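You operate a simulated robot arm through the tools that you are given. There is no shell and no other tool.

You are at the controls of a simulated two-armed robot. One attempt, no reset.

JOB
Move the grey slab from cell FOUR to cell THREE and clip it down.
Fine: both blue clips aside first, the clip of THREE ends over the slab; the other slabs stay. Hands unhurt; nothing dropped, spilt, damaged or left on.

The check looks at the end state, three seconds after you hand in, the way a careful person would. Anything else that was tipped, shoved, dropped, spilled or broken makes it a failure.

ROBOT AND FRAMES
Two 7-joint arms with fingered hands on one trunk that stands fixed in place. Base frame: the origin is at the foot of the trunk, x ahead of it, y to its left, z up; the work surface is at about z = 420. Lengths are in mm, angles in rad, forces in N, time in s.
The left shoulder is at [200, 135, 645], the right one opposite. Each reaches about 885 mm from its shoulder. Payload 4 kg a hand.
The tool frame of a hand sits at the grasp point between the pads (the TCP): z along the fingers, y along the line on which they close. The tips reach 25 mm beyond it. The gripper opens to 88 mm; its body begins 29 mm behind the TCP. The gripper is a hand of 4 fingers: y runs from the thumb to the fingers, the wrist lies at [-13, -106, -174] in the tool frame, and closing takes about 1.5 s.
Orientation is that of the tool frame in the base frame, as a unit quaternion [x, y, z, w]. With the fingers straight down and the wrist toward the robot, the tool's x, y and z point along [0, 1, 0], [1, 0, 0] and [0, 0, -1] of the base frame.

CONTROLS
- The arms move only by the tool move_arm. It takes "left_increments", "right_increments" or both (then of equal length, played together; a hand with none holds still); each is a list of rows, each a list of 6 numbers: the turn, a rotation vector about the base's x, y, z in rad, then the shift along the base's x, y, z in mm. In form: [[ax, ay, az, dx, dy, dz], ...]. A call has 1 to 20 rows; each row shifts and turns the commanded pose from where the row before left it. "left_claw" and "right_claw" are, for a hand that has rows, the gripper command, from -1 (fully open) to 1 (shut), values between in proportion, set as the call begins (left out, the last holds). Each row takes 0.2 s and may step no farther than 50 mm and 0.15 rad from the row before; otherwise, or with a gripper value out of range, the whole call is refused. Where a pose cannot be reached the arm comes as near as it can. A force on the tool above 40 N (or 10 N above the force at the start of the call, whichever is more), or a blocked arm, ends the call early, and 0.2 s more pass. The fingers move at their own pace (about 153 mm/s each) and stop on an object; they squeeze with about 25 N. The grip force told is the motor's: it shows also when the fingers shut on nothing. Time passes only in rows, and 0.2 s behind the last, so rows that do not move let the fingers close. The reply holds the time, the measured pose of the TCP, the force on the tool along the base axes, the opening and the grip force, in the units named above and with some noise, with the torque about the TCP (base axes, N m) and any sound that the robot's microphone picked up, and new pictures: "pictures" is both (left out), scene, wrist or none (wrist: the cameras of the hands that moved).
- Cameras (640 x 400 px; columns grow to the right, rows downward): "scene" is now at [146.7, -23.3, 1238.7]; the picture's right is [-0.18, -0.98, 0.00], its down [-0.82, 0.15, -0.55] and it looks along [0.54, -0.10, -0.83] (base axes); focal length 344 px, centre (320, 200). "left" rides on the left gripper at [-64, -83, -98] in its tool frame; the picture's right is [-0.62, -0.37, 0.69], its down [0.71, -0.63, 0.30] and it looks along [0.32, 0.68, 0.65] (tool axes); focal length 265 px, centre (320, 200). "right" rides on the right gripper at [64, -83, -98] in its tool frame; the picture's right is [-0.62, 0.37, -0.69], its down [-0.71, -0.63, 0.30] and it looks along [-0.32, 0.68, 0.65] (tool axes); focal length 265 px, centre (320, 200). There is no depth. A picture from a camera that has moved, and an enlarged one, comes with that camera's place and axes in the base frame and with its lens. The place of the scene camera against the robot may be out by one fixed shift of up to 25 mm in any direction.
- raise_lower(by): slides the trunk up (or, below 0, down) by that many mm; the arms and the scene camera ride with it, the base frame stays. It gives what a move gives, with no picture.
- curl_fingers(index, middle, ring, thumb_bend, thumb_turn, hand): sets how far each is bent, from 0 (flat) to 100 (curled in); at 30 the hand is open as for a grip, at 70 the pads meet at the TCP. One left out holds its place. A second passes; each finger stops where it meets its share of the squeeze, and holds until it gets a number again. A gripper value or a shape takes the hand back. It gives what a move gives, with no picture; readings hold the bend of each and the force on the fingers (four entries, about 0 where the hand has none), thumb and palm. thumb_turn goes from beside the hand (0) to across from the fingers (100), as for a grip.
- preshape(shape, hand): the hand has 4 fingers and takes this shape, open, in about a second: jaw (thumb against the fingers, like two jaws); tri (thumb and two fingers); tip (a fingertip pinch); poke (one finger out to press); point (the index stretched); flat (the hand flat); cup (the hand cupped); fist (a fist). The gripper value then closes the fingers along that shape, each until it touches; the sizes above hold for jaw. It gives what a move gives, with no picture.
- head_to(pan, tilt): turns the head with the scene camera to pan (to the left, within 1.693 rad either way) and tilt (down, from -0.506 to 1.204), counted from straight ahead of the robot. It gives what a move gives, and a new picture of the scene camera.
- close_up(camera, box): a new picture of the part [left, top, right, bottom] of that camera's present view, enlarged. It takes no simulated time.
- finish_job(): hands the job in; it is judged then, once.

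Nothing tells you positions but the pictures and the camera data. Unless the task says otherwise, let go and move clear before handing in.

The tools are called after "Emit:" as a command line: name --argument value ..., lists and objects as JSON in quotes. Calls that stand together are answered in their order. move_arm: Moves the arms, as the interface text tells. Its arguments: {"type":"object","properties":{"left_increments":{"type":"array","items":{"type":"array","items":{"type":"number"}}},"left_claw":{"type":"number"},"right_increments":{"type":"array","items":{"type":"array","items":{"type":"number"}}},"right_claw":{"type":"number"},"pictures":{"type":"string","enum":["both","scene","wrist","none"]}},"required":[]} The other tools are called the same way: raise_lower (by) moves the trunk up or down; preshape (shape, hand) gives the hand a shape; curl_fingers (index, middle, ring, thumb_bend, thumb_turn, hand) moves the fingers one by one; head_to (pan, tilt) turns the head that bears the scene camera; close_up (camera, box) takes an enlarged picture of a part of a camera's view; finish_job () hands the job in.

At the start:

```text
time: 0.0
left_ee_pos: [618.3, 157.9, 784.7]
left_tool_rot: [0.707, 0.707, 0.001, 0.001]
left_ft_force: [-0.2, 0.0, -0.3]
left_moment: [0.0, -0.02, 0.02]
left_finger_gap: 87.7
left_finger_force: 0.0
left_shape: jaw
left_bend: [30.0, 30.0, 30.0, 30.0, 98.0]
left_finger forces: [0.0, 0.0, 0.1, 0.0, 0.0, 0.0]
right_ee_pos: [528.3, -366.4, 825.9]
right_tool_rot: [0.707, 0.707, 0.0, 0.001]
right_ft_force: [-0.5, 0.9, -0.3]
right_moment: [-0.01, -0.01, 0.02]
right_finger_gap: 87.7
right_finger_force: 0.0
right_shape: jaw
right_bend: [30.0, 30.0, 30.0, 30.0, 98.0]
right_finger forces: [0.1, 0.1, 0.0, 0.0, 0.1, 0.0]
trunk travel left (down, up): [-250.0, 520.0]
head pan, tilt (commanded): [-0.185, 0.986]
```

scene: 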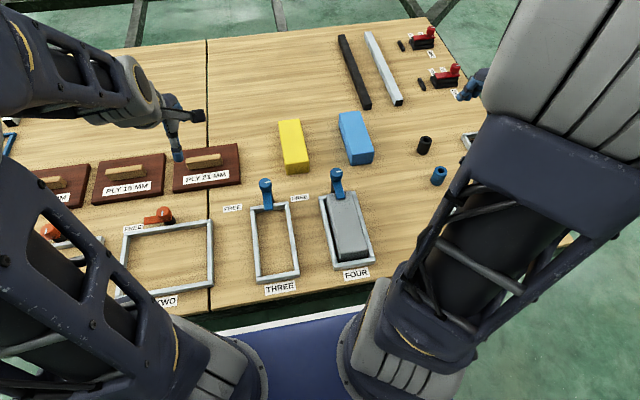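
right: 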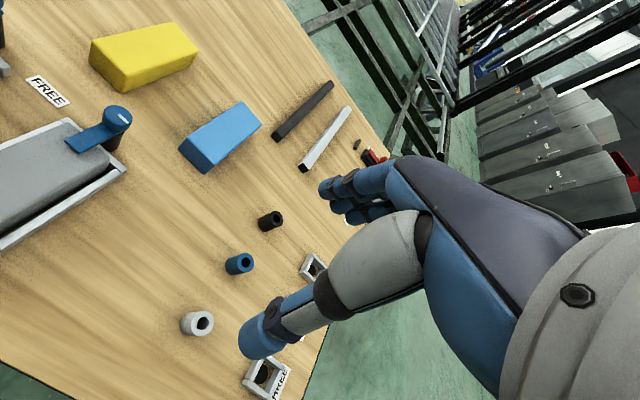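
left: 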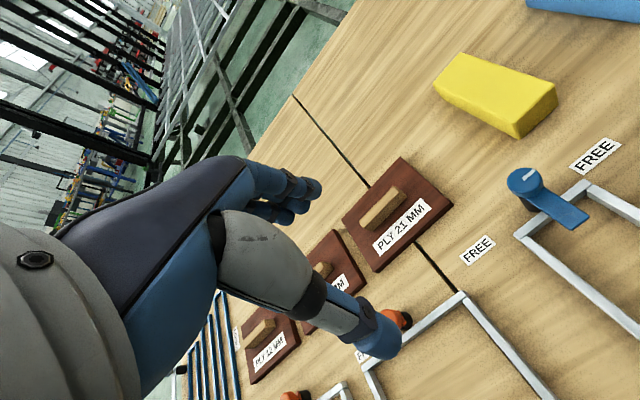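

I see two narrow frames, THREE (empty) and FOUR (with the grey slab), each with a blue swivel clip at its far end. I'll take close views before doing anything.

Emit:
close_up --camera "scene" --box '[220, 150, 400, 300]'

Emit:
close_up --camera "right" --box '[0, 60, 200, 260]'

Emit:
close_up --camera "left" --box '[440, 120, 640, 320]'

```text
2.67 times, centred on (310, 225) of scene
camera zoom: at [146.7, -23.3, 1238.7], right [-0.18, -0.98, 0.0], down [-0.82, 0.15, -0.55], along [0.54, -0.1, -0.83], focal length 918 px, centre (347, 133)
```

zoom: 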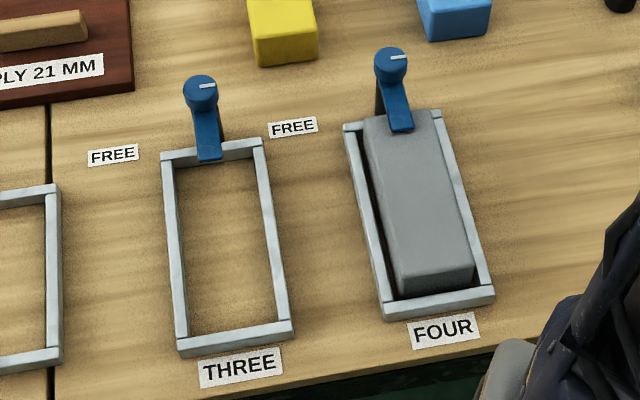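

```text
2.00 times, centred on (100, 160) of right
camera zoom: at [445.5, -302.6, 924.6], right [0.37, -0.62, 0.69], down [-0.63, -0.71, -0.3], along [0.68, -0.33, -0.65], focal length 531 px, centre (760, 280)
```

zoom: 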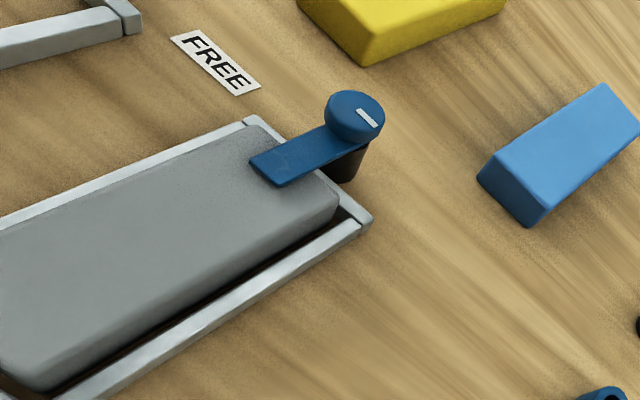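

```text
2.00 times, centred on (540, 220) of left
camera zoom: at [535.0, 95.0, 882.1], right [-0.37, -0.62, -0.69], down [-0.63, 0.71, -0.3], along [0.68, 0.32, -0.65], focal length 531 px, centre (-120, 160)
```

zoom: 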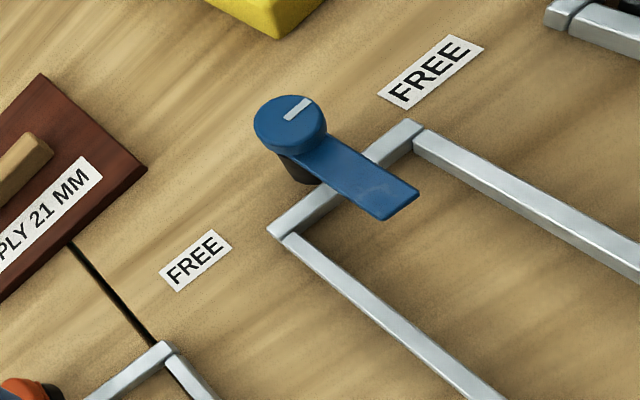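

Cells THREE (centre about y=+25) and FOUR (about y=-168) run lengthwise along x, each with a swivel clip at its far end and a FREE label to the left of it. I'll turn the right hand a quarter turn so it closes across y, and view FOUR from closer up.

Emit:
move_arm --right_increments '[[0, 0, 0.1428, 2, 4, -8], [0, 0, 0.1428, 2, 4, -8], [0, 0, 0.1428, 2, 4, -8], [0, 0, 0.1428, 2, 4, -8], [0, 0, 0.1428, 2, 4, -8], [0, 0, 0.1428, 2, 4, -8], [0, 0, 0.1428, 2, 4, -8], [0, 0, 0.1428, 2, 4, -8], [0, 0, 0.1428, 2, 4, -8], [0, 0, 0.1428, 2, 4, -8], [0, 0, 0.1428, 2, 4, -8], [0, 0, 0, 0, 0, 0]]' --pictures "both"

```text
time: 2.6
left_ee_pos: [616.1, 159.4, 784.0]
left_tool_rot: [0.707, 0.707, 0.0, 0.0]
left_ft_force: [-0.5, 0.5, -0.5]
left_moment: [0.03, -0.03, 0.0]
left_finger_gap: 87.4
left_finger_force: 0.0
left_shape: jaw
left_bend: [30.0, 30.0, 30.0, 30.0, 98.0]
left_finger forces: [0.1, 0.0, 0.0, 0.1, 0.0, 0.0]
right_ee_pos: [551.6, -321.5, 739.7]
right_tool_rot: [0.0, 1.0, 0.0, 0.0]
right_ft_force: [1.1, -0.6, 0.2]
right_moment: [0.02, 0.01, 0.0]
right_finger_gap: 87.7
right_finger_force: 0.1
right_shape: jaw
right_bend: [30.0, 30.0, 30.0, 30.0, 98.0]
right_finger forces: [0.0, 0.0, 0.0, 0.0, 0.0, 0.0]
trunk travel left (down, up): [-250.0, 520.0]
head pan, tilt (commanded): [-0.185, 0.986]
camera scene: at [146.7, -23.4, 1238.7], right [-0.18, -0.98, 0.0], down [-0.82, 0.15, -0.55], along [0.54, -0.1, -0.83], focal length 344 px, centre (320, 200)
camera right: at [487.1, -407.1, 837.8], right [0.62, 0.37, 0.69], down [0.71, -0.63, -0.3], along [0.32, 0.68, -0.65], focal length 265 px, centre (320, 200)
```

scene: 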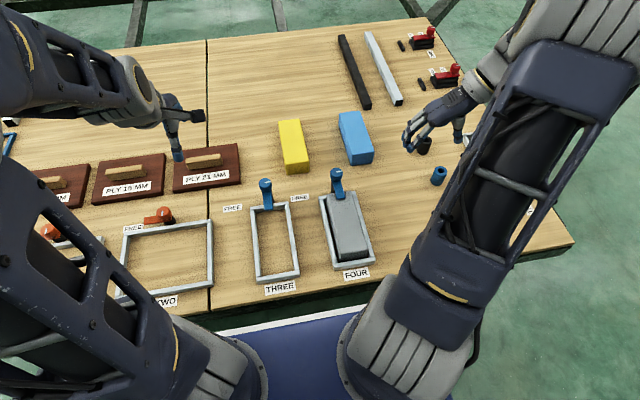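
right: 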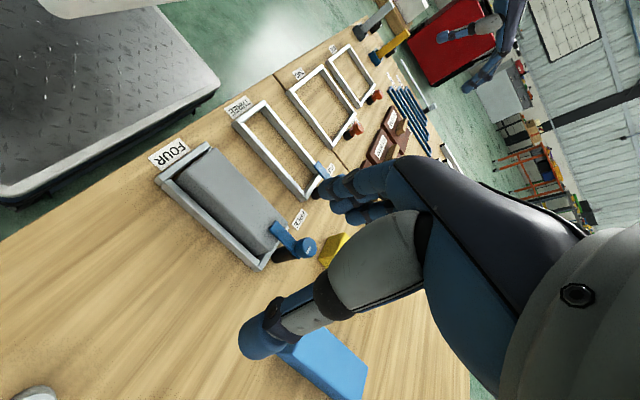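

The right hand is turned and its camera sees FOUR and its clip obliquely. I'll enlarge it to get sizes.

Emit:
close_up --camera "right" --box '[140, 130, 340, 280]'

Emit:
close_up --camera "scene" --box '[300, 150, 400, 290]'

```text
2.67 times, centred on (240, 205) of right
camera zoom: at [487.1, -407.1, 837.8], right [0.62, 0.37, 0.69], down [0.71, -0.63, -0.3], along [0.32, 0.68, -0.65], focal length 708 px, centre (533, 187)
```

zoom: 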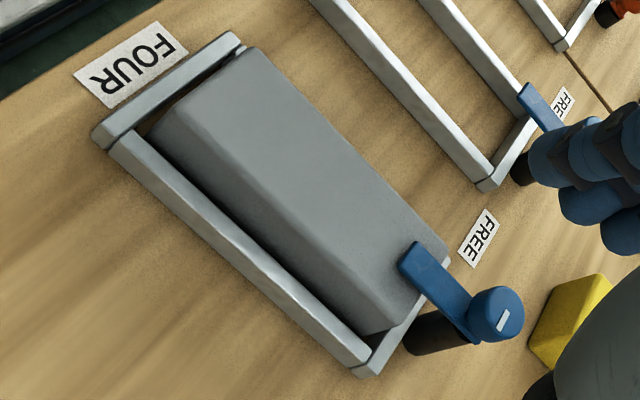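

```text
2.86 times, centred on (350, 220) of scene
camera zoom: at [146.7, -23.4, 1238.7], right [-0.18, -0.98, 0.0], down [-0.82, 0.15, -0.55], along [0.54, -0.1, -0.83], focal length 983 px, centre (234, 143)
```

zoom: 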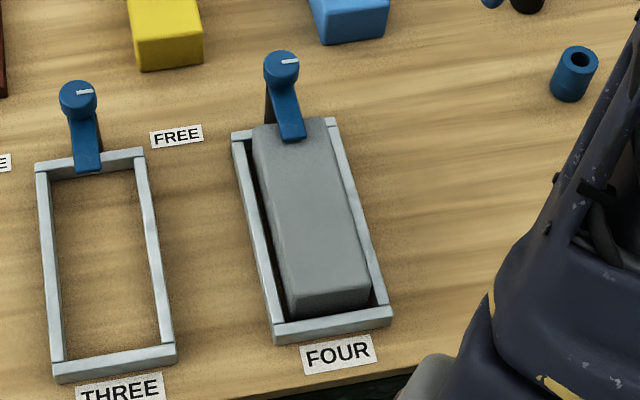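

The clip posts look tall (knob about 100 mm above the table), so I need better measurements. I'll enlarge further before planning the approach.

Emit:
close_up --camera "right" --box '[150, 135, 250, 205]'

Emit:
close_up --camera "right" --box '[240, 205, 340, 275]'

Emit:
close_up --camera "left" --box '[480, 150, 640, 262]'

```text
5.71 times, centred on (200, 170) of right
camera zoom: at [487.1, -407.1, 837.8], right [0.62, 0.37, 0.69], down [0.71, -0.63, -0.3], along [0.32, 0.68, -0.65], focal length 1517 px, centre (1006, 371)
```

zoom: 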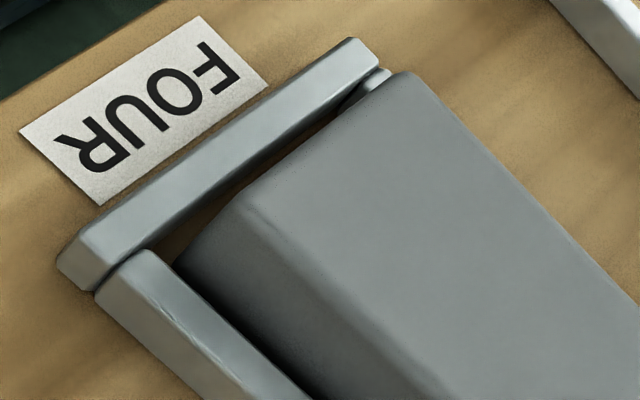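

```text
5.71 times, centred on (290, 240) of right
camera zoom: at [487.1, -407.1, 837.8], right [0.62, 0.37, 0.69], down [0.71, -0.63, -0.3], along [0.32, 0.68, -0.65], focal length 1517 px, centre (491, -29)
```

zoom: 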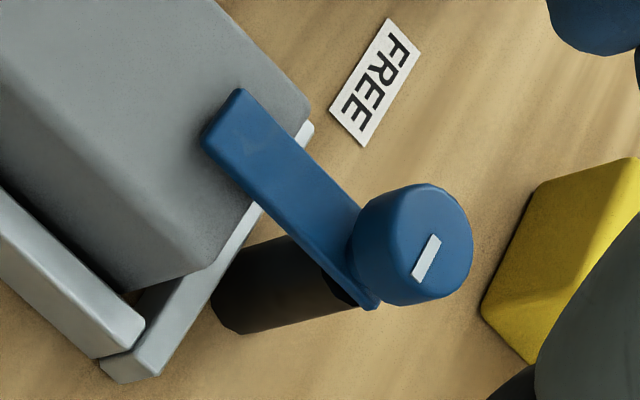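

```text
3.57 times, centred on (560, 206) of left
camera zoom: at [535.0, 95.0, 882.1], right [-0.37, -0.62, -0.69], down [-0.63, 0.71, -0.3], along [0.68, 0.32, -0.65], focal length 948 px, centre (-537, 179)
```

zoom: 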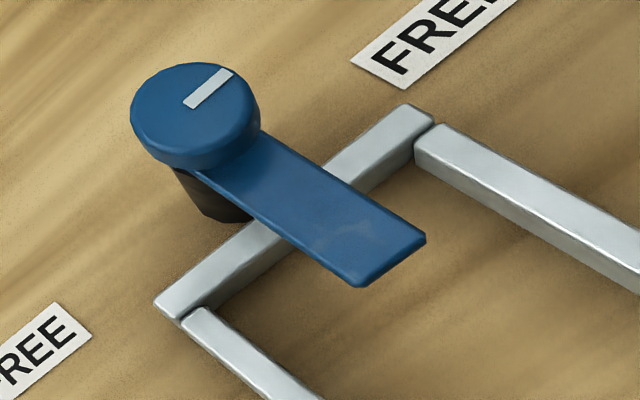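

Estimates so far: the FOUR clip pivot is near (674, -162), with the knob top at z≈510 and the bar at z≈485 reaching to x≈610. The slab spans about x 461–638, y -190…-121, with its top at z≈463. I'll bring the right hand above the FOUR clip, well clear of it, to refine these.

Emit:
move_arm --right_increments '[[0, 0, 0, 12, 26, -18], [0, 0, 0, 12, 27, -18], [0, 0, 0, 12, 27, -18], [0, 0, 0, 12, 27, -18], [0, 0, 0, 12, 26, -18], [0, 0, 0, 12, 26, -20], [0, 0, 0, 0, 0, 0]]' --pictures "both"

```text
time: 4.2
left_ee_pos: [616.8, 159.3, 784.1]
left_tool_rot: [0.707, 0.707, 0.0, -0.001]
left_ft_force: [0.1, 0.2, 0.2]
left_moment: [0.01, 0.02, 0.01]
left_finger_gap: 87.4
left_finger_force: 0.0
left_shape: jaw
left_bend: [30.0, 30.0, 30.0, 30.0, 98.0]
left_finger forces: [0.1, 0.0, 0.0, 0.0, 0.0, 0.0]
right_ee_pos: [623.0, -162.8, 629.8]
right_tool_rot: [0.0, 1.0, 0.001, -0.001]
right_ft_force: [0.1, 0.0, 0.6]
right_moment: [0.0, 0.01, 0.0]
right_finger_gap: 87.8
right_finger_force: 0.1
right_shape: jaw
right_bend: [30.0, 30.0, 30.0, 30.0, 98.0]
right_finger forces: [0.0, 0.0, 0.1, 0.0, 0.0, 0.0]
trunk travel left (down, up): [-250.0, 520.0]
head pan, tilt (commanded): [-0.185, 0.986]
camera scene: at [146.7, -23.3, 1238.7], right [-0.18, -0.98, 0.0], down [-0.82, 0.15, -0.55], along [0.54, -0.1, -0.83], focal length 344 px, centre (320, 200)
camera right: at [558.0, -247.0, 727.8], right [0.62, 0.37, 0.69], down [0.71, -0.63, -0.3], along [0.33, 0.68, -0.65], focal length 265 px, centre (320, 200)
```

scene: 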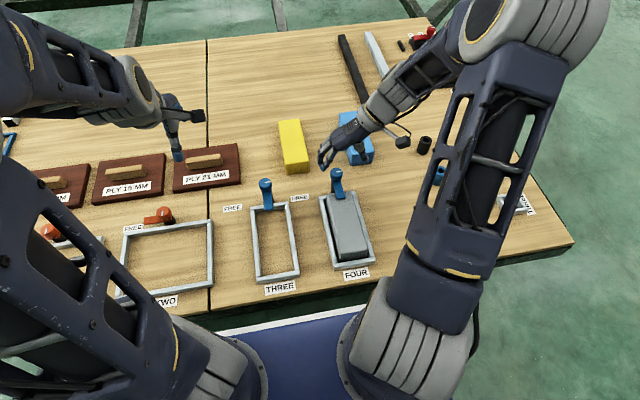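
right: 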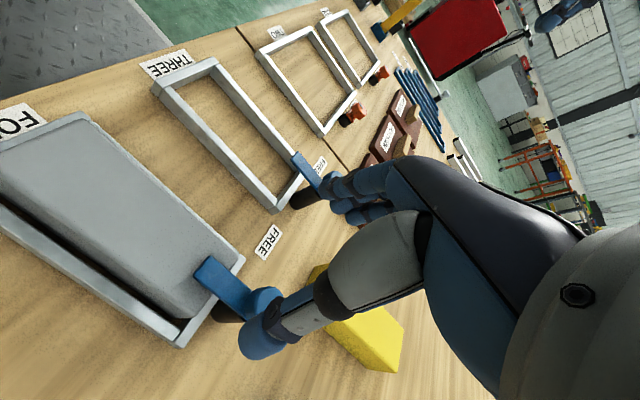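

The thumb tip covers part of the FOUR clip in this view. I'll enlarge both the wrist and scene views to refine the positions.

Emit:
close_up --camera "right" --box '[150, 220, 310, 370]'

Emit:
close_up --camera "right" --box '[0, 90, 200, 290]'

Emit:
close_up --camera "scene" --box '[290, 120, 390, 220]'

```text
2.67 times, centred on (230, 295) of right
camera zoom: at [558.0, -247.0, 727.8], right [0.62, 0.37, 0.69], down [0.71, -0.63, -0.3], along [0.33, 0.68, -0.65], focal length 708 px, centre (560, -53)
```

zoom: 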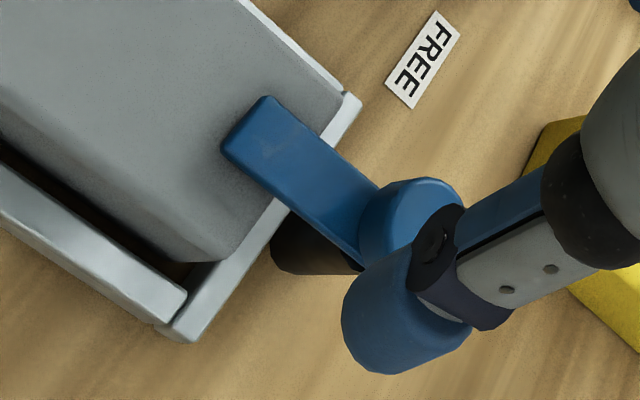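

```text
2.00 times, centred on (100, 190) of right
camera zoom: at [558.0, -247.0, 727.8], right [0.62, 0.37, 0.69], down [0.71, -0.63, -0.3], along [0.33, 0.68, -0.65], focal length 531 px, centre (760, 220)
```

zoom: 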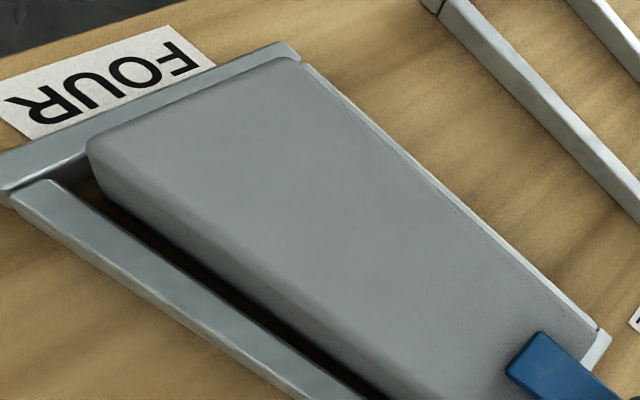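

```text
4.00 times, centred on (340, 170) of scene
camera zoom: at [146.7, -23.3, 1238.7], right [-0.18, -0.98, 0.0], down [-0.82, 0.15, -0.55], along [0.54, -0.1, -0.83], focal length 1376 px, centre (240, 320)
```

zoom: 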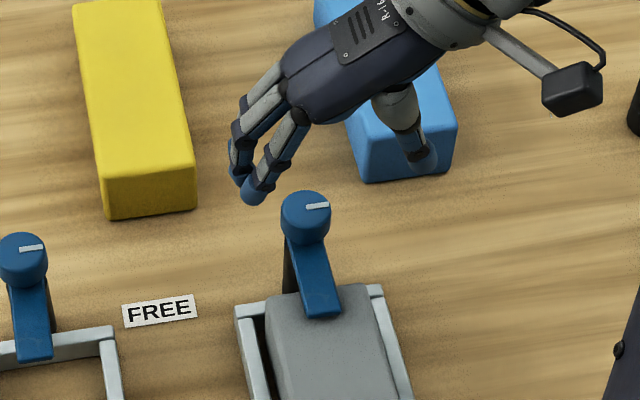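

The bar tip comes out at (610, -162, top z≈485), the slab at x 458–637, y -187…-122, z≈463, and the frame walls at about z≈437. I'll part-close the jaw into a fork at this safe height to see where the tips end up.

Emit:
move_arm --right_increments '[[0, 0, 0, 0, 0, 0], [0, 0, 0, 0, 0, 0], [0, 0, 0, 0, 0, 0], [0, 0, 0, 0, 0, 0], [0, 0, 0, 0, 0, 0]]' --right_claw 0.1 --pictures "wrist"

Emit:
close_up --camera "right" --box '[190, 160, 410, 380]'

```text
time: 5.4
left_ee_pos: [615.7, 158.7, 783.3]
left_tool_rot: [0.707, 0.707, 0.0, -0.001]
left_ft_force: [-0.6, 0.1, 0.4]
left_moment: [-0.02, -0.04, 0.01]
left_finger_gap: 87.5
left_finger_force: 0.1
left_shape: jaw
left_bend: [30.0, 30.0, 30.0, 30.0, 98.0]
left_finger forces: [0.0, 0.0, 0.0, 0.0, 0.0, 0.1]
right_ee_pos: [623.3, -162.5, 630.3]
right_tool_rot: [0.002, 1.0, 0.001, 0.0]
right_ft_force: [0.8, -0.2, 0.8]
right_moment: [-0.02, -0.04, -0.01]
right_finger_gap: 40.2
right_finger_force: 0.0
right_shape: jaw
right_bend: [74.0, 46.0, 43.0, 71.0, 100.0]
right_finger forces: [0.1, 0.1, 0.0, 0.1, 0.1, 0.1]
trunk travel left (down, up): [-250.0, 520.0]
head pan, tilt (commanded): [-0.185, 0.986]
camera right: at [557.9, -247.3, 728.1], right [0.62, 0.37, 0.69], down [0.71, -0.63, -0.3], along [0.33, 0.68, -0.65], focal length 265 px, centre (320, 200)
```

right: 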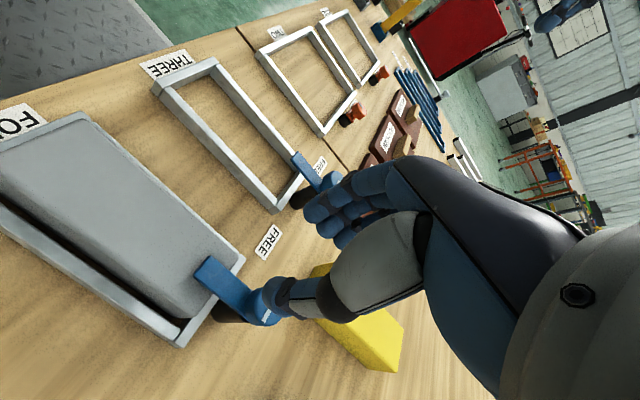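

```text
1.82 times, centred on (300, 270) of right
camera zoom: at [557.9, -247.3, 728.1], right [0.62, 0.37, 0.69], down [0.71, -0.63, -0.3], along [0.33, 0.68, -0.65], focal length 483 px, centre (356, 73)
```

zoom: 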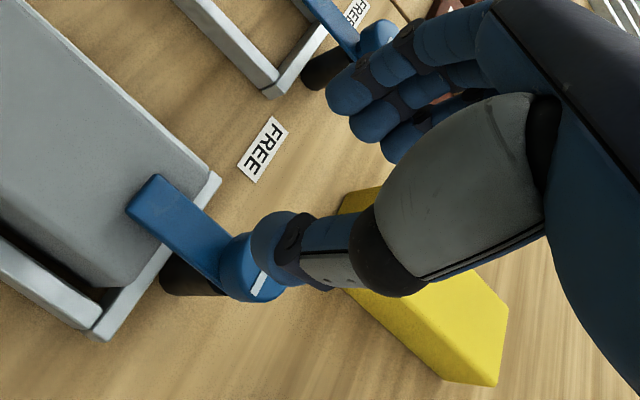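

The fork has about a 40 mm gap with tips roughly 25 mm past the TCP, and the bar is 18 mm wide, so it can straddle the bar. I'll lower it to just above bar height and check.

Emit:
move_arm --right_increments '[[0, 0, 0, -3, 0, -25], [0, 0, 0, 0, 0, -25], [0, 0, 0, 0, 0, -25], [0, 0, 0, 0, 0, -20], [0, 0, 0, 0, 0, -15], [0, 0, 0, 0, 0, 0]]' --pictures "both"

Emit:
close_up --camera "right" --box '[190, 140, 410, 360]'

Emit:
close_up --camera "scene" --box '[290, 120, 390, 220]'

```text
time: 6.8
left_ee_pos: [617.0, 158.6, 785.2]
left_tool_rot: [0.707, 0.707, 0.0, 0.0]
left_ft_force: [-0.1, -0.2, 0.1]
left_moment: [0.02, 0.05, 0.02]
left_finger_gap: 87.6
left_finger_force: 0.0
left_shape: jaw
left_bend: [30.0, 30.0, 30.0, 30.0, 98.0]
left_finger forces: [0.0, 0.1, 0.1, 0.0, 0.0, 0.0]
right_ee_pos: [622.7, -164.5, 517.0]
right_tool_rot: [0.001, 1.0, 0.0, 0.0]
right_ft_force: [0.1, 0.5, -0.2]
right_moment: [-0.01, -0.02, -0.01]
right_finger_gap: 40.0
right_finger_force: 0.0
right_shape: jaw
right_bend: [74.0, 46.0, 43.0, 71.0, 100.0]
right_finger forces: [0.1, 0.0, 0.1, 0.0, 0.0, 0.0]
trunk travel left (down, up): [-250.0, 520.0]
head pan, tilt (commanded): [-0.185, 0.986]
camera scene: at [146.7, -23.3, 1238.7], right [-0.18, -0.98, 0.0], down [-0.82, 0.15, -0.55], along [0.54, -0.1, -0.83], focal length 344 px, centre (320, 200)
camera right: at [556.1, -247.7, 615.5], right [0.62, 0.37, 0.69], down [0.71, -0.63, -0.3], along [0.33, 0.68, -0.65], focal length 265 px, centre (320, 200)
```

scene: 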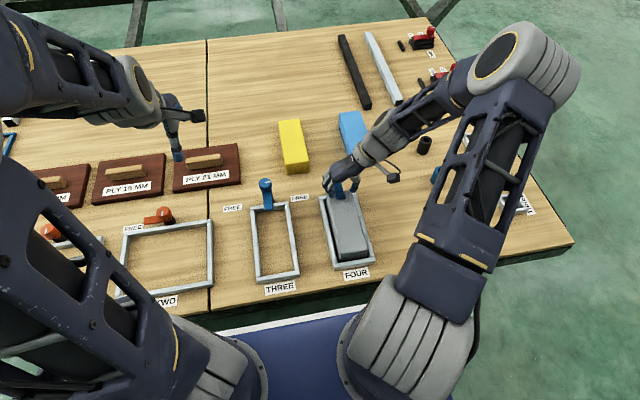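
right: 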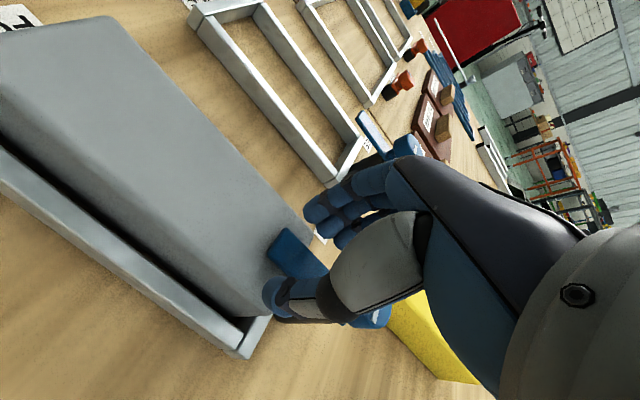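

```text
1.82 times, centred on (300, 250) of right
camera zoom: at [556.1, -247.7, 615.5], right [0.62, 0.37, 0.69], down [0.71, -0.63, -0.3], along [0.33, 0.68, -0.65], focal length 483 px, centre (356, 109)
```

zoom: 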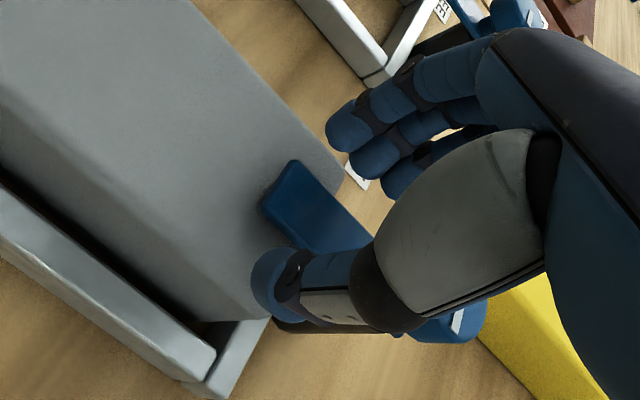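

```text
4.00 times, centred on (340, 170) of scene
camera zoom: at [146.7, -23.3, 1238.7], right [-0.18, -0.98, 0.0], down [-0.82, 0.15, -0.55], along [0.54, -0.1, -0.83], focal length 1376 px, centre (240, 320)
```

zoom: 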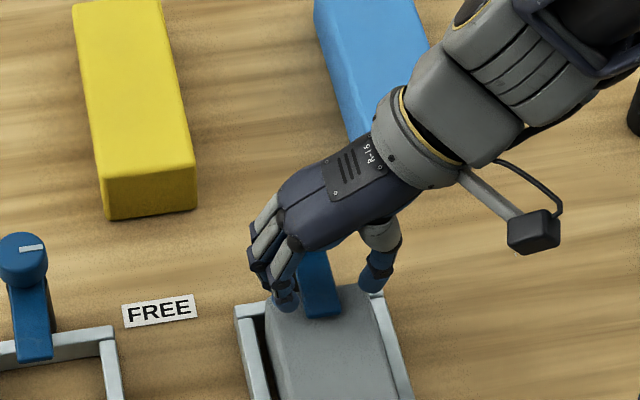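

The bar sits between thumb and fingers with room on both sides. I'll lower about 18 mm more so the fork sides overlap the bar without touching the slab.

Emit:
move_arm --right_increments '[[0, 0, 0, 0, 0, -6], [0, 0, 0, 0, 0, -6], [0, 0, 0, 0, 0, -6], [0, 0, 0, 0, 0, 0]]' --pictures "wrist"

Emit:
close_up --camera "right" --box '[220, 160, 380, 320]'

```text
time: 7.8
left_ee_pos: [617.1, 159.3, 783.8]
left_tool_rot: [0.706, 0.708, 0.0, 0.0]
left_ft_force: [-0.1, 0.4, -0.1]
left_moment: [-0.02, -0.01, 0.02]
left_finger_gap: 87.6
left_finger_force: 0.0
left_shape: jaw
left_bend: [30.0, 30.0, 30.0, 30.0, 98.0]
left_finger forces: [0.0, 0.1, 0.0, 0.1, 0.0, 0.1]
right_ee_pos: [621.3, -162.5, 500.3]
right_tool_rot: [0.001, 1.0, 0.001, 0.0]
right_ft_force: [-1.8, 0.4, 24.1]
right_moment: [-0.06, 0.16, 0.01]
right_finger_gap: 40.5
right_finger_force: 0.2
right_shape: jaw
right_bend: [74.0, 46.0, 43.0, 72.0, 100.0]
right_finger forces: [9.3, 3.1, 0.0, 0.0, 12.1, 0.1]
trunk travel left (down, up): [-250.0, 520.0]
head pan, tilt (commanded): [-0.185, 0.986]
camera right: at [555.8, -246.7, 598.7], right [0.62, 0.37, 0.69], down [0.71, -0.63, -0.3], along [0.33, 0.68, -0.65], focal length 265 px, centre (320, 200)
```

right: 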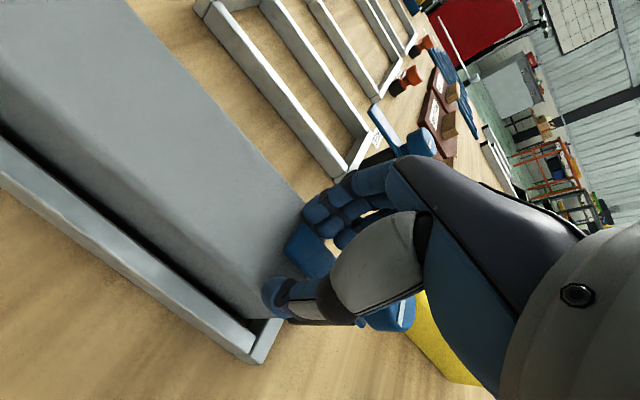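

```text
2.50 times, centred on (300, 240) of right
camera zoom: at [555.8, -246.7, 598.7], right [0.62, 0.37, 0.69], down [0.71, -0.63, -0.3], along [0.33, 0.68, -0.65], focal length 664 px, centre (370, 100)
```

zoom: 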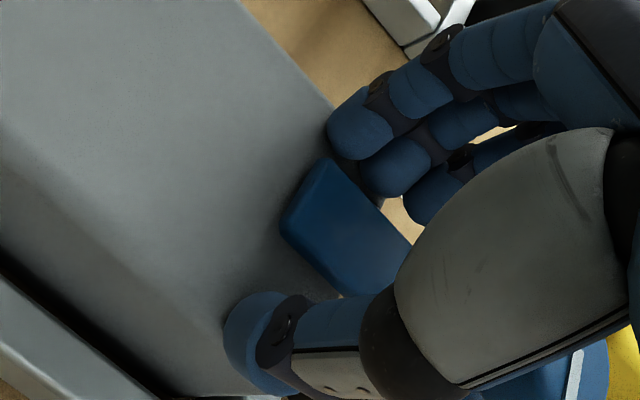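

The tips are pressing on the slab top at TCP z≈500 (24 N), so the slab top is a bit higher than I estimated. I'll lift slightly until the contact goes away.

Emit:
move_arm --right_increments '[[0, 0, 0, 0, 0, 1.5], [0, 0, 0, 0, 0, 1.5], [0, 0, 0, 0, 0, 0]]' --pictures "wrist"

Emit:
close_up --camera "right" --box '[220, 160, 380, 320]'

```text
time: 8.6
left_ee_pos: [617.8, 157.8, 784.4]
left_tool_rot: [0.707, 0.707, -0.001, -0.001]
left_ft_force: [-0.2, 0.5, 0.3]
left_moment: [-0.01, -0.01, -0.02]
left_finger_gap: 87.5
left_finger_force: 0.1
left_shape: jaw
left_bend: [30.0, 30.0, 30.0, 30.0, 98.0]
left_finger forces: [0.1, 0.0, 0.1, 0.0, 0.1, 0.0]
right_ee_pos: [620.8, -164.7, 500.6]
right_tool_rot: [0.001, 1.0, -0.001, 0.0]
right_ft_force: [0.4, 0.3, 2.2]
right_moment: [0.07, -0.02, -0.01]
right_finger_gap: 40.2
right_finger_force: 0.0
right_shape: jaw
right_bend: [74.0, 46.0, 43.0, 72.0, 100.0]
right_finger forces: [1.1, 0.7, 0.0, 0.1, 0.2, 0.0]
trunk travel left (down, up): [-250.0, 520.0]
head pan, tilt (commanded): [-0.185, 0.986]
camera right: at [555.4, -247.7, 599.4], right [0.62, 0.37, 0.69], down [0.71, -0.63, -0.3], along [0.33, 0.68, -0.65], focal length 265 px, centre (320, 200)
```

right: 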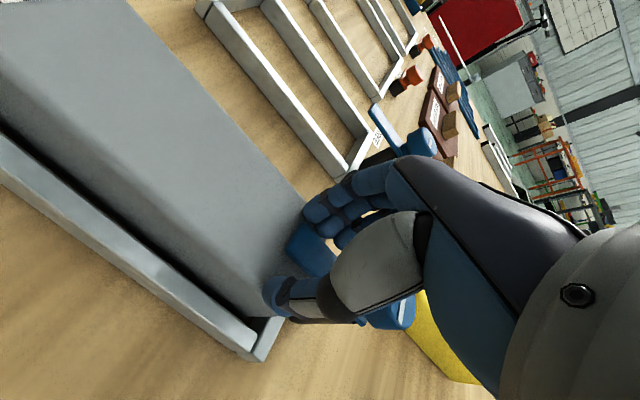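

```text
2.50 times, centred on (300, 240) of right
camera zoom: at [555.4, -247.7, 599.4], right [0.62, 0.37, 0.69], down [0.71, -0.63, -0.3], along [0.33, 0.68, -0.65], focal length 664 px, centre (370, 100)
```

zoom: 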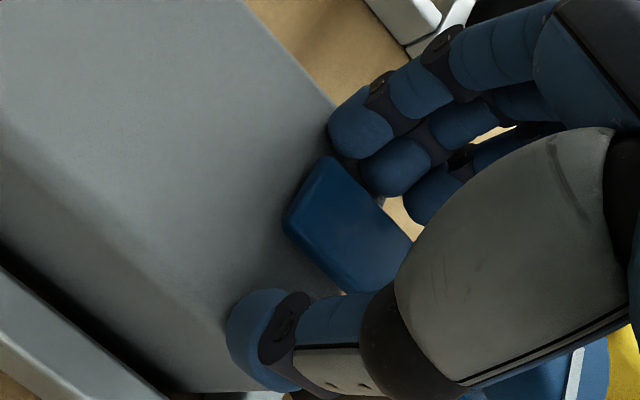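

Contact is nearly gone, which puts the slab top at z≈475 with the bar right above it. I'll lift 1.5 mm and start swinging the fork clockwise around the pivot at (674, -162) towards FREE.

Emit:
move_arm --right_increments '[[0, 0, 0, 0, 0, 1.5], [0, 0, -0.1, 0.26, 5.29, 0], [0, 0, -0.1, 0.79, 5.24, 0], [0, 0, -0.1, 1.31, 5.13, 0], [0, 0, -0.1, 1.82, 4.98, 0], [0, 0, 0, 0, 0, 0]]' --pictures "both"

Emit:
close_up --camera "right" --box '[200, 140, 380, 320]'

Emit:
close_up --camera "scene" --box '[290, 120, 390, 220]'

```text
time: 10.0
left_ee_pos: [617.1, 159.2, 783.9]
left_tool_rot: [0.708, 0.707, 0.0, 0.0]
left_ft_force: [-0.1, 0.4, -0.4]
left_moment: [0.01, 0.0, 0.0]
left_finger_gap: 87.7
left_finger_force: 0.0
left_shape: jaw
left_bend: [30.0, 30.0, 30.0, 30.0, 98.0]
left_finger forces: [0.0, 0.1, 0.0, 0.1, 0.0, 0.0]
right_ee_pos: [625.8, -143.2, 504.1]
right_tool_rot: [0.201, 0.98, -0.001, 0.0]
right_ft_force: [-1.5, -0.5, 0.4]
right_moment: [-0.02, -0.01, 0.02]
right_finger_gap: 40.6
right_finger_force: 0.0
right_shape: jaw
right_bend: [74.0, 46.0, 43.0, 71.0, 100.0]
right_finger forces: [0.0, 0.0, 0.1, 0.1, 0.8, 0.1]
trunk travel left (down, up): [-250.0, 520.0]
head pan, tilt (commanded): [-0.185, 0.986]
camera scene: at [146.7, -23.4, 1238.7], right [-0.18, -0.98, 0.0], down [-0.82, 0.15, -0.55], along [0.54, -0.1, -0.83], focal length 344 px, centre (320, 200)
camera right: at [532.3, -195.4, 602.2], right [0.71, 0.1, 0.69], down [0.41, -0.86, -0.3], along [0.57, 0.5, -0.65], focal length 265 px, centre (320, 200)
```

scene: 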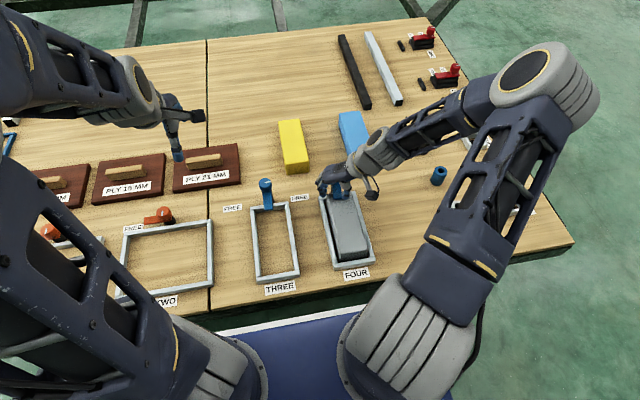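
right: 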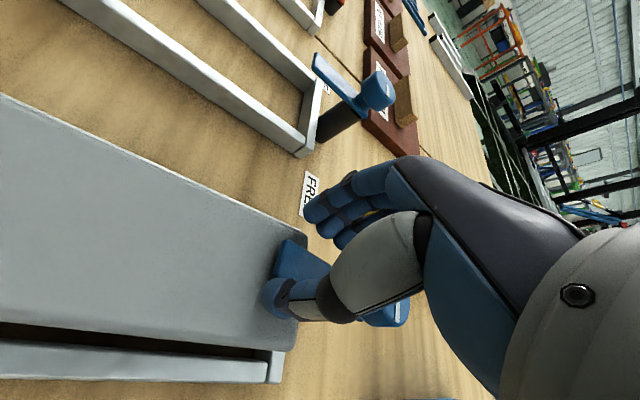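

```text
2.22 times, centred on (290, 230) of right
camera zoom: at [532.3, -195.4, 602.2], right [0.71, 0.1, 0.69], down [0.41, -0.86, -0.3], along [0.57, 0.5, -0.65], focal length 590 px, centre (387, 133)
```

zoom: 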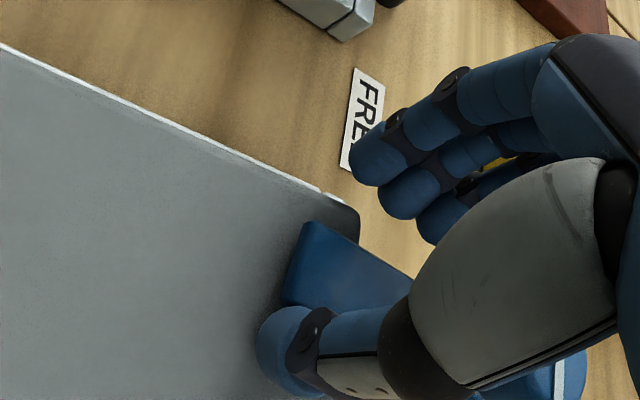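

```text
4.00 times, centred on (340, 170) of scene
camera zoom: at [146.7, -23.4, 1238.7], right [-0.18, -0.98, 0.0], down [-0.82, 0.15, -0.55], along [0.54, -0.1, -0.83], focal length 1376 px, centre (240, 320)
```

zoom: 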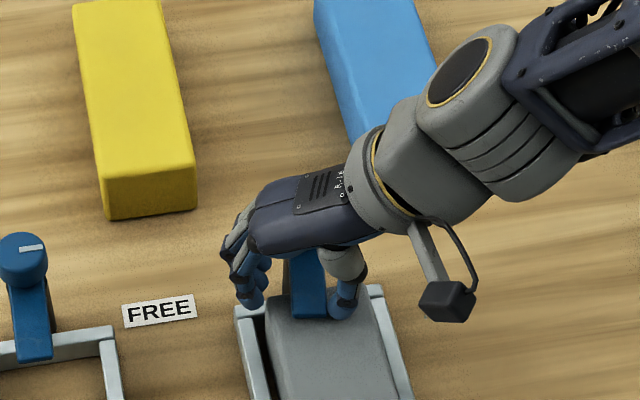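

The thumb has met the bar and it's starting to turn with very little force. I'll continue around the arc.

Emit:
move_arm --right_increments '[[0, 0, -0.1, 2.3, 4.77, 0], [0, 0, -0.1, 2.77, 4.52, 0], [0, 0, -0.1, 3.21, 4.22, 0], [0, 0, -0.1, 3.61, 3.88, 0], [0, 0, -0.1, 3.98, 3.5, 0], [0, 0, 0, 0, 0, 0]]' --pictures "both"

Emit:
close_up --camera "right" --box '[200, 140, 380, 320]'

Emit:
close_up --camera "scene" --box '[290, 120, 390, 220]'

```text
time: 11.4
left_ee_pos: [618.0, 158.6, 783.4]
left_tool_rot: [0.708, 0.707, 0.0, 0.0]
left_ft_force: [-0.2, 0.8, -0.7]
left_moment: [-0.01, 0.01, 0.02]
left_finger_gap: 87.7
left_finger_force: 0.0
left_shape: jaw
left_bend: [30.0, 30.0, 30.0, 30.0, 98.0]
left_finger forces: [0.1, 0.0, 0.0, 0.0, 0.0, 0.0]
right_ee_pos: [640.8, -122.6, 505.0]
right_tool_rot: [0.436, 0.9, 0.001, 0.0]
right_ft_force: [0.6, -0.7, -0.8]
right_moment: [-0.02, -0.02, 0.0]
right_finger_gap: 40.0
right_finger_force: 0.0
right_shape: jaw
right_bend: [74.0, 46.0, 43.0, 71.0, 100.0]
right_finger forces: [0.1, 0.0, 0.0, 0.0, 0.3, 0.0]
trunk travel left (down, up): [-250.0, 520.0]
head pan, tilt (commanded): [-0.185, 0.986]
camera scene: at [146.7, -23.4, 1238.7], right [-0.18, -0.98, 0.0], down [-0.82, 0.15, -0.55], along [0.54, -0.1, -0.83], focal length 344 px, centre (320, 200)
camera right: at [534.3, -124.4, 603.4], right [0.67, -0.26, 0.69], down [-0.05, -0.95, -0.3], along [0.74, 0.17, -0.65], focal length 265 px, centre (320, 200)
```

scene: 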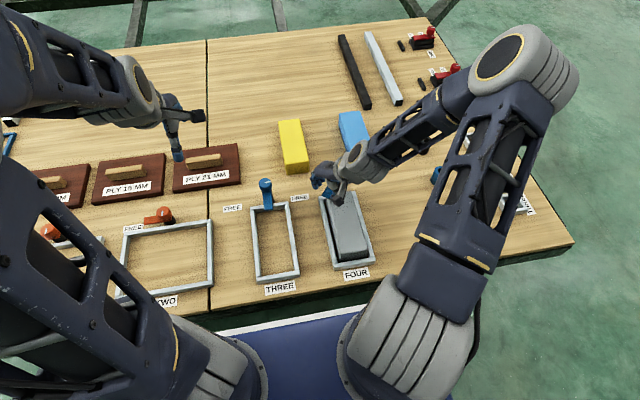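
right: 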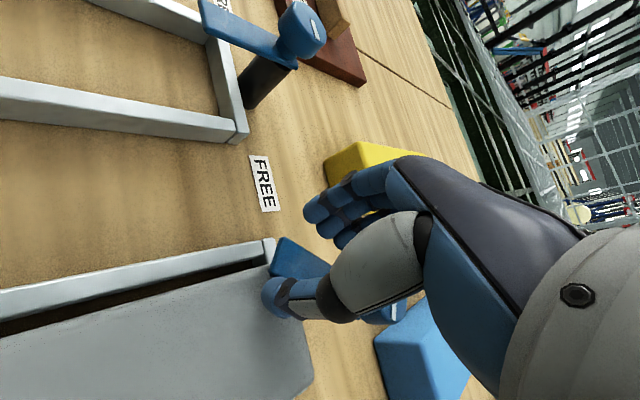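

```text
2.22 times, centred on (290, 230) of right
camera zoom: at [534.3, -124.4, 603.4], right [0.67, -0.26, 0.69], down [-0.05, -0.95, -0.3], along [0.74, 0.17, -0.65], focal length 590 px, centre (387, 133)
```

zoom: 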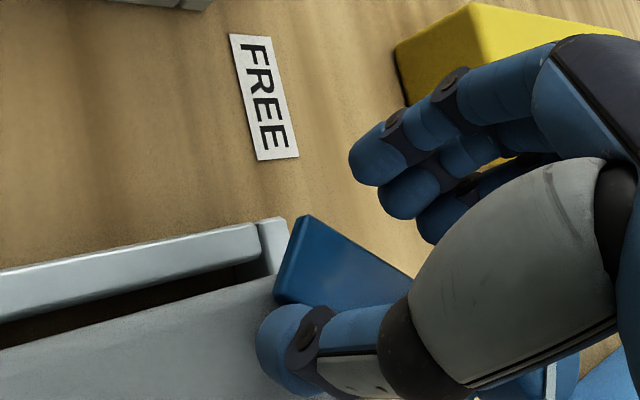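

```text
4.00 times, centred on (340, 170) of scene
camera zoom: at [146.7, -23.4, 1238.7], right [-0.18, -0.98, 0.0], down [-0.82, 0.15, -0.55], along [0.54, -0.1, -0.83], focal length 1376 px, centre (240, 320)
```

zoom: 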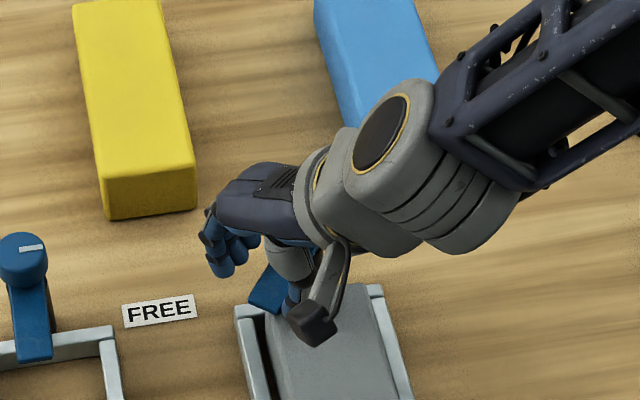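

The bar is swinging smoothly and its tip is now leaving the slab. I'll carry on to about 90°.

Emit:
move_arm --right_increments '[[0, 0, -0.1, 4.31, 3.08, 0], [0, 0, -0.1, 4.6, 2.64, 0], [0, 0, -0.1, 4.84, 2.16, 0], [0, 0, -0.1, 5.03, 1.67, 0], [0, 0, -0.1, 5.17, 1.16, 0], [0, 0, -0.1, 5.26, 0.64, 0], [0, 0, -0.1, 5.3, 0.11, 0], [0, 0, 0, 0, 0, 0]]' --pictures "both"

Emit:
close_up --camera "right" --box '[180, 140, 400, 340]'

Emit:
close_up --camera "scene" --box '[290, 120, 390, 220]'

```text
time: 13.2
left_ee_pos: [616.5, 158.9, 783.3]
left_tool_rot: [0.707, 0.708, 0.0, 0.001]
left_ft_force: [0.6, 0.1, -0.1]
left_moment: [0.0, 0.03, -0.02]
left_finger_gap: 87.8
left_finger_force: 0.1
left_shape: jaw
left_bend: [30.0, 30.0, 30.0, 30.0, 98.0]
left_finger forces: [0.0, 0.0, 0.0, 0.0, 0.0, 0.0]
right_ee_pos: [675.4, -110.2, 504.8]
right_tool_rot: [0.719, 0.695, 0.0, 0.0]
right_ft_force: [0.3, -0.3, -0.6]
right_moment: [-0.01, 0.0, -0.03]
right_finger_gap: 39.7
right_finger_force: 0.1
right_shape: jaw
right_bend: [74.0, 46.0, 43.0, 71.0, 100.0]
right_finger forces: [0.1, 0.0, 0.0, 0.1, 0.0, 0.1]
trunk travel left (down, up): [-250.0, 520.0]
head pan, tilt (commanded): [-0.185, 0.986]
camera scene: at [146.7, -23.3, 1238.7], right [-0.18, -0.98, 0.0], down [-0.82, 0.15, -0.55], along [0.54, -0.1, -0.83], focal length 344 px, centre (320, 200)
camera right: at [593.2, -43.5, 603.2], right [0.35, -0.63, 0.69], down [-0.65, -0.69, -0.3], along [0.67, -0.35, -0.65], focal length 265 px, centre (320, 200)
```

scene: 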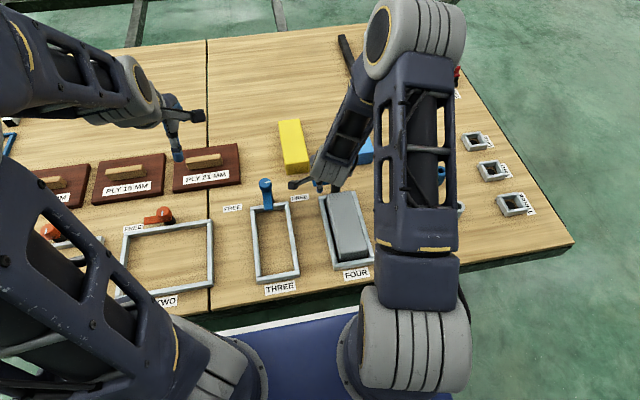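
right: 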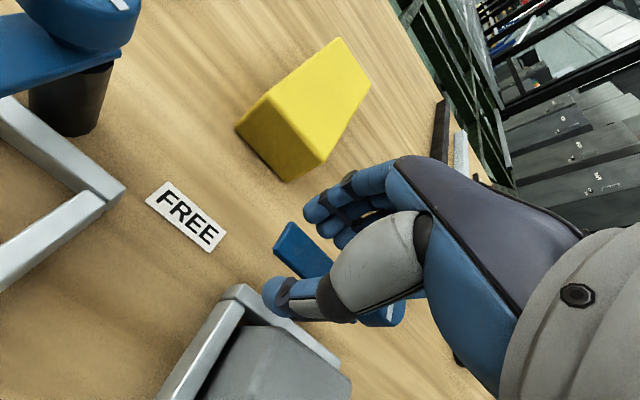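

```text
2.00 times, centred on (290, 240) of right
camera zoom: at [593.2, -43.5, 603.2], right [0.35, -0.63, 0.69], down [-0.65, -0.69, -0.3], along [0.67, -0.35, -0.65], focal length 531 px, centre (380, 120)
```

zoom: 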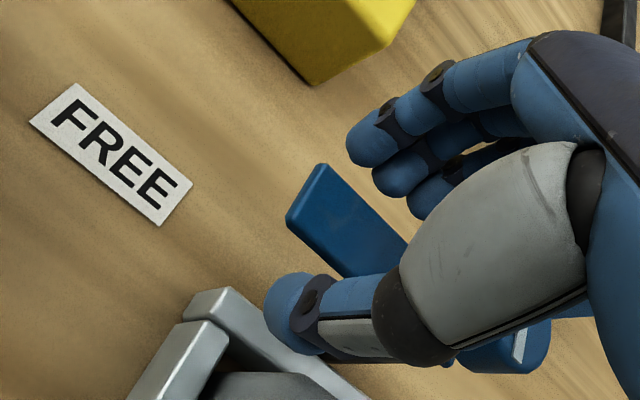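

```text
4.00 times, centred on (340, 170) of scene
camera zoom: at [146.7, -23.3, 1238.7], right [-0.18, -0.98, 0.0], down [-0.82, 0.15, -0.55], along [0.54, -0.1, -0.83], focal length 1376 px, centre (240, 320)
```

zoom: 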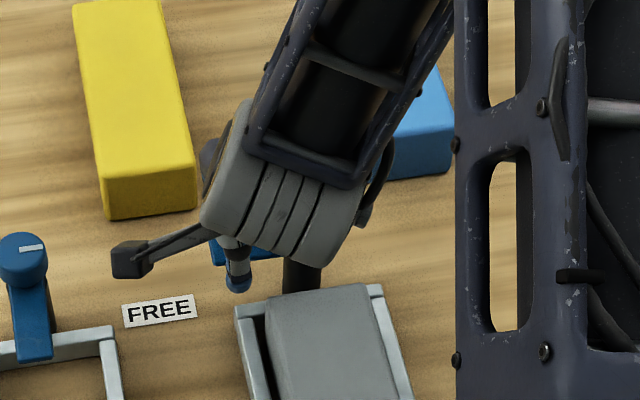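

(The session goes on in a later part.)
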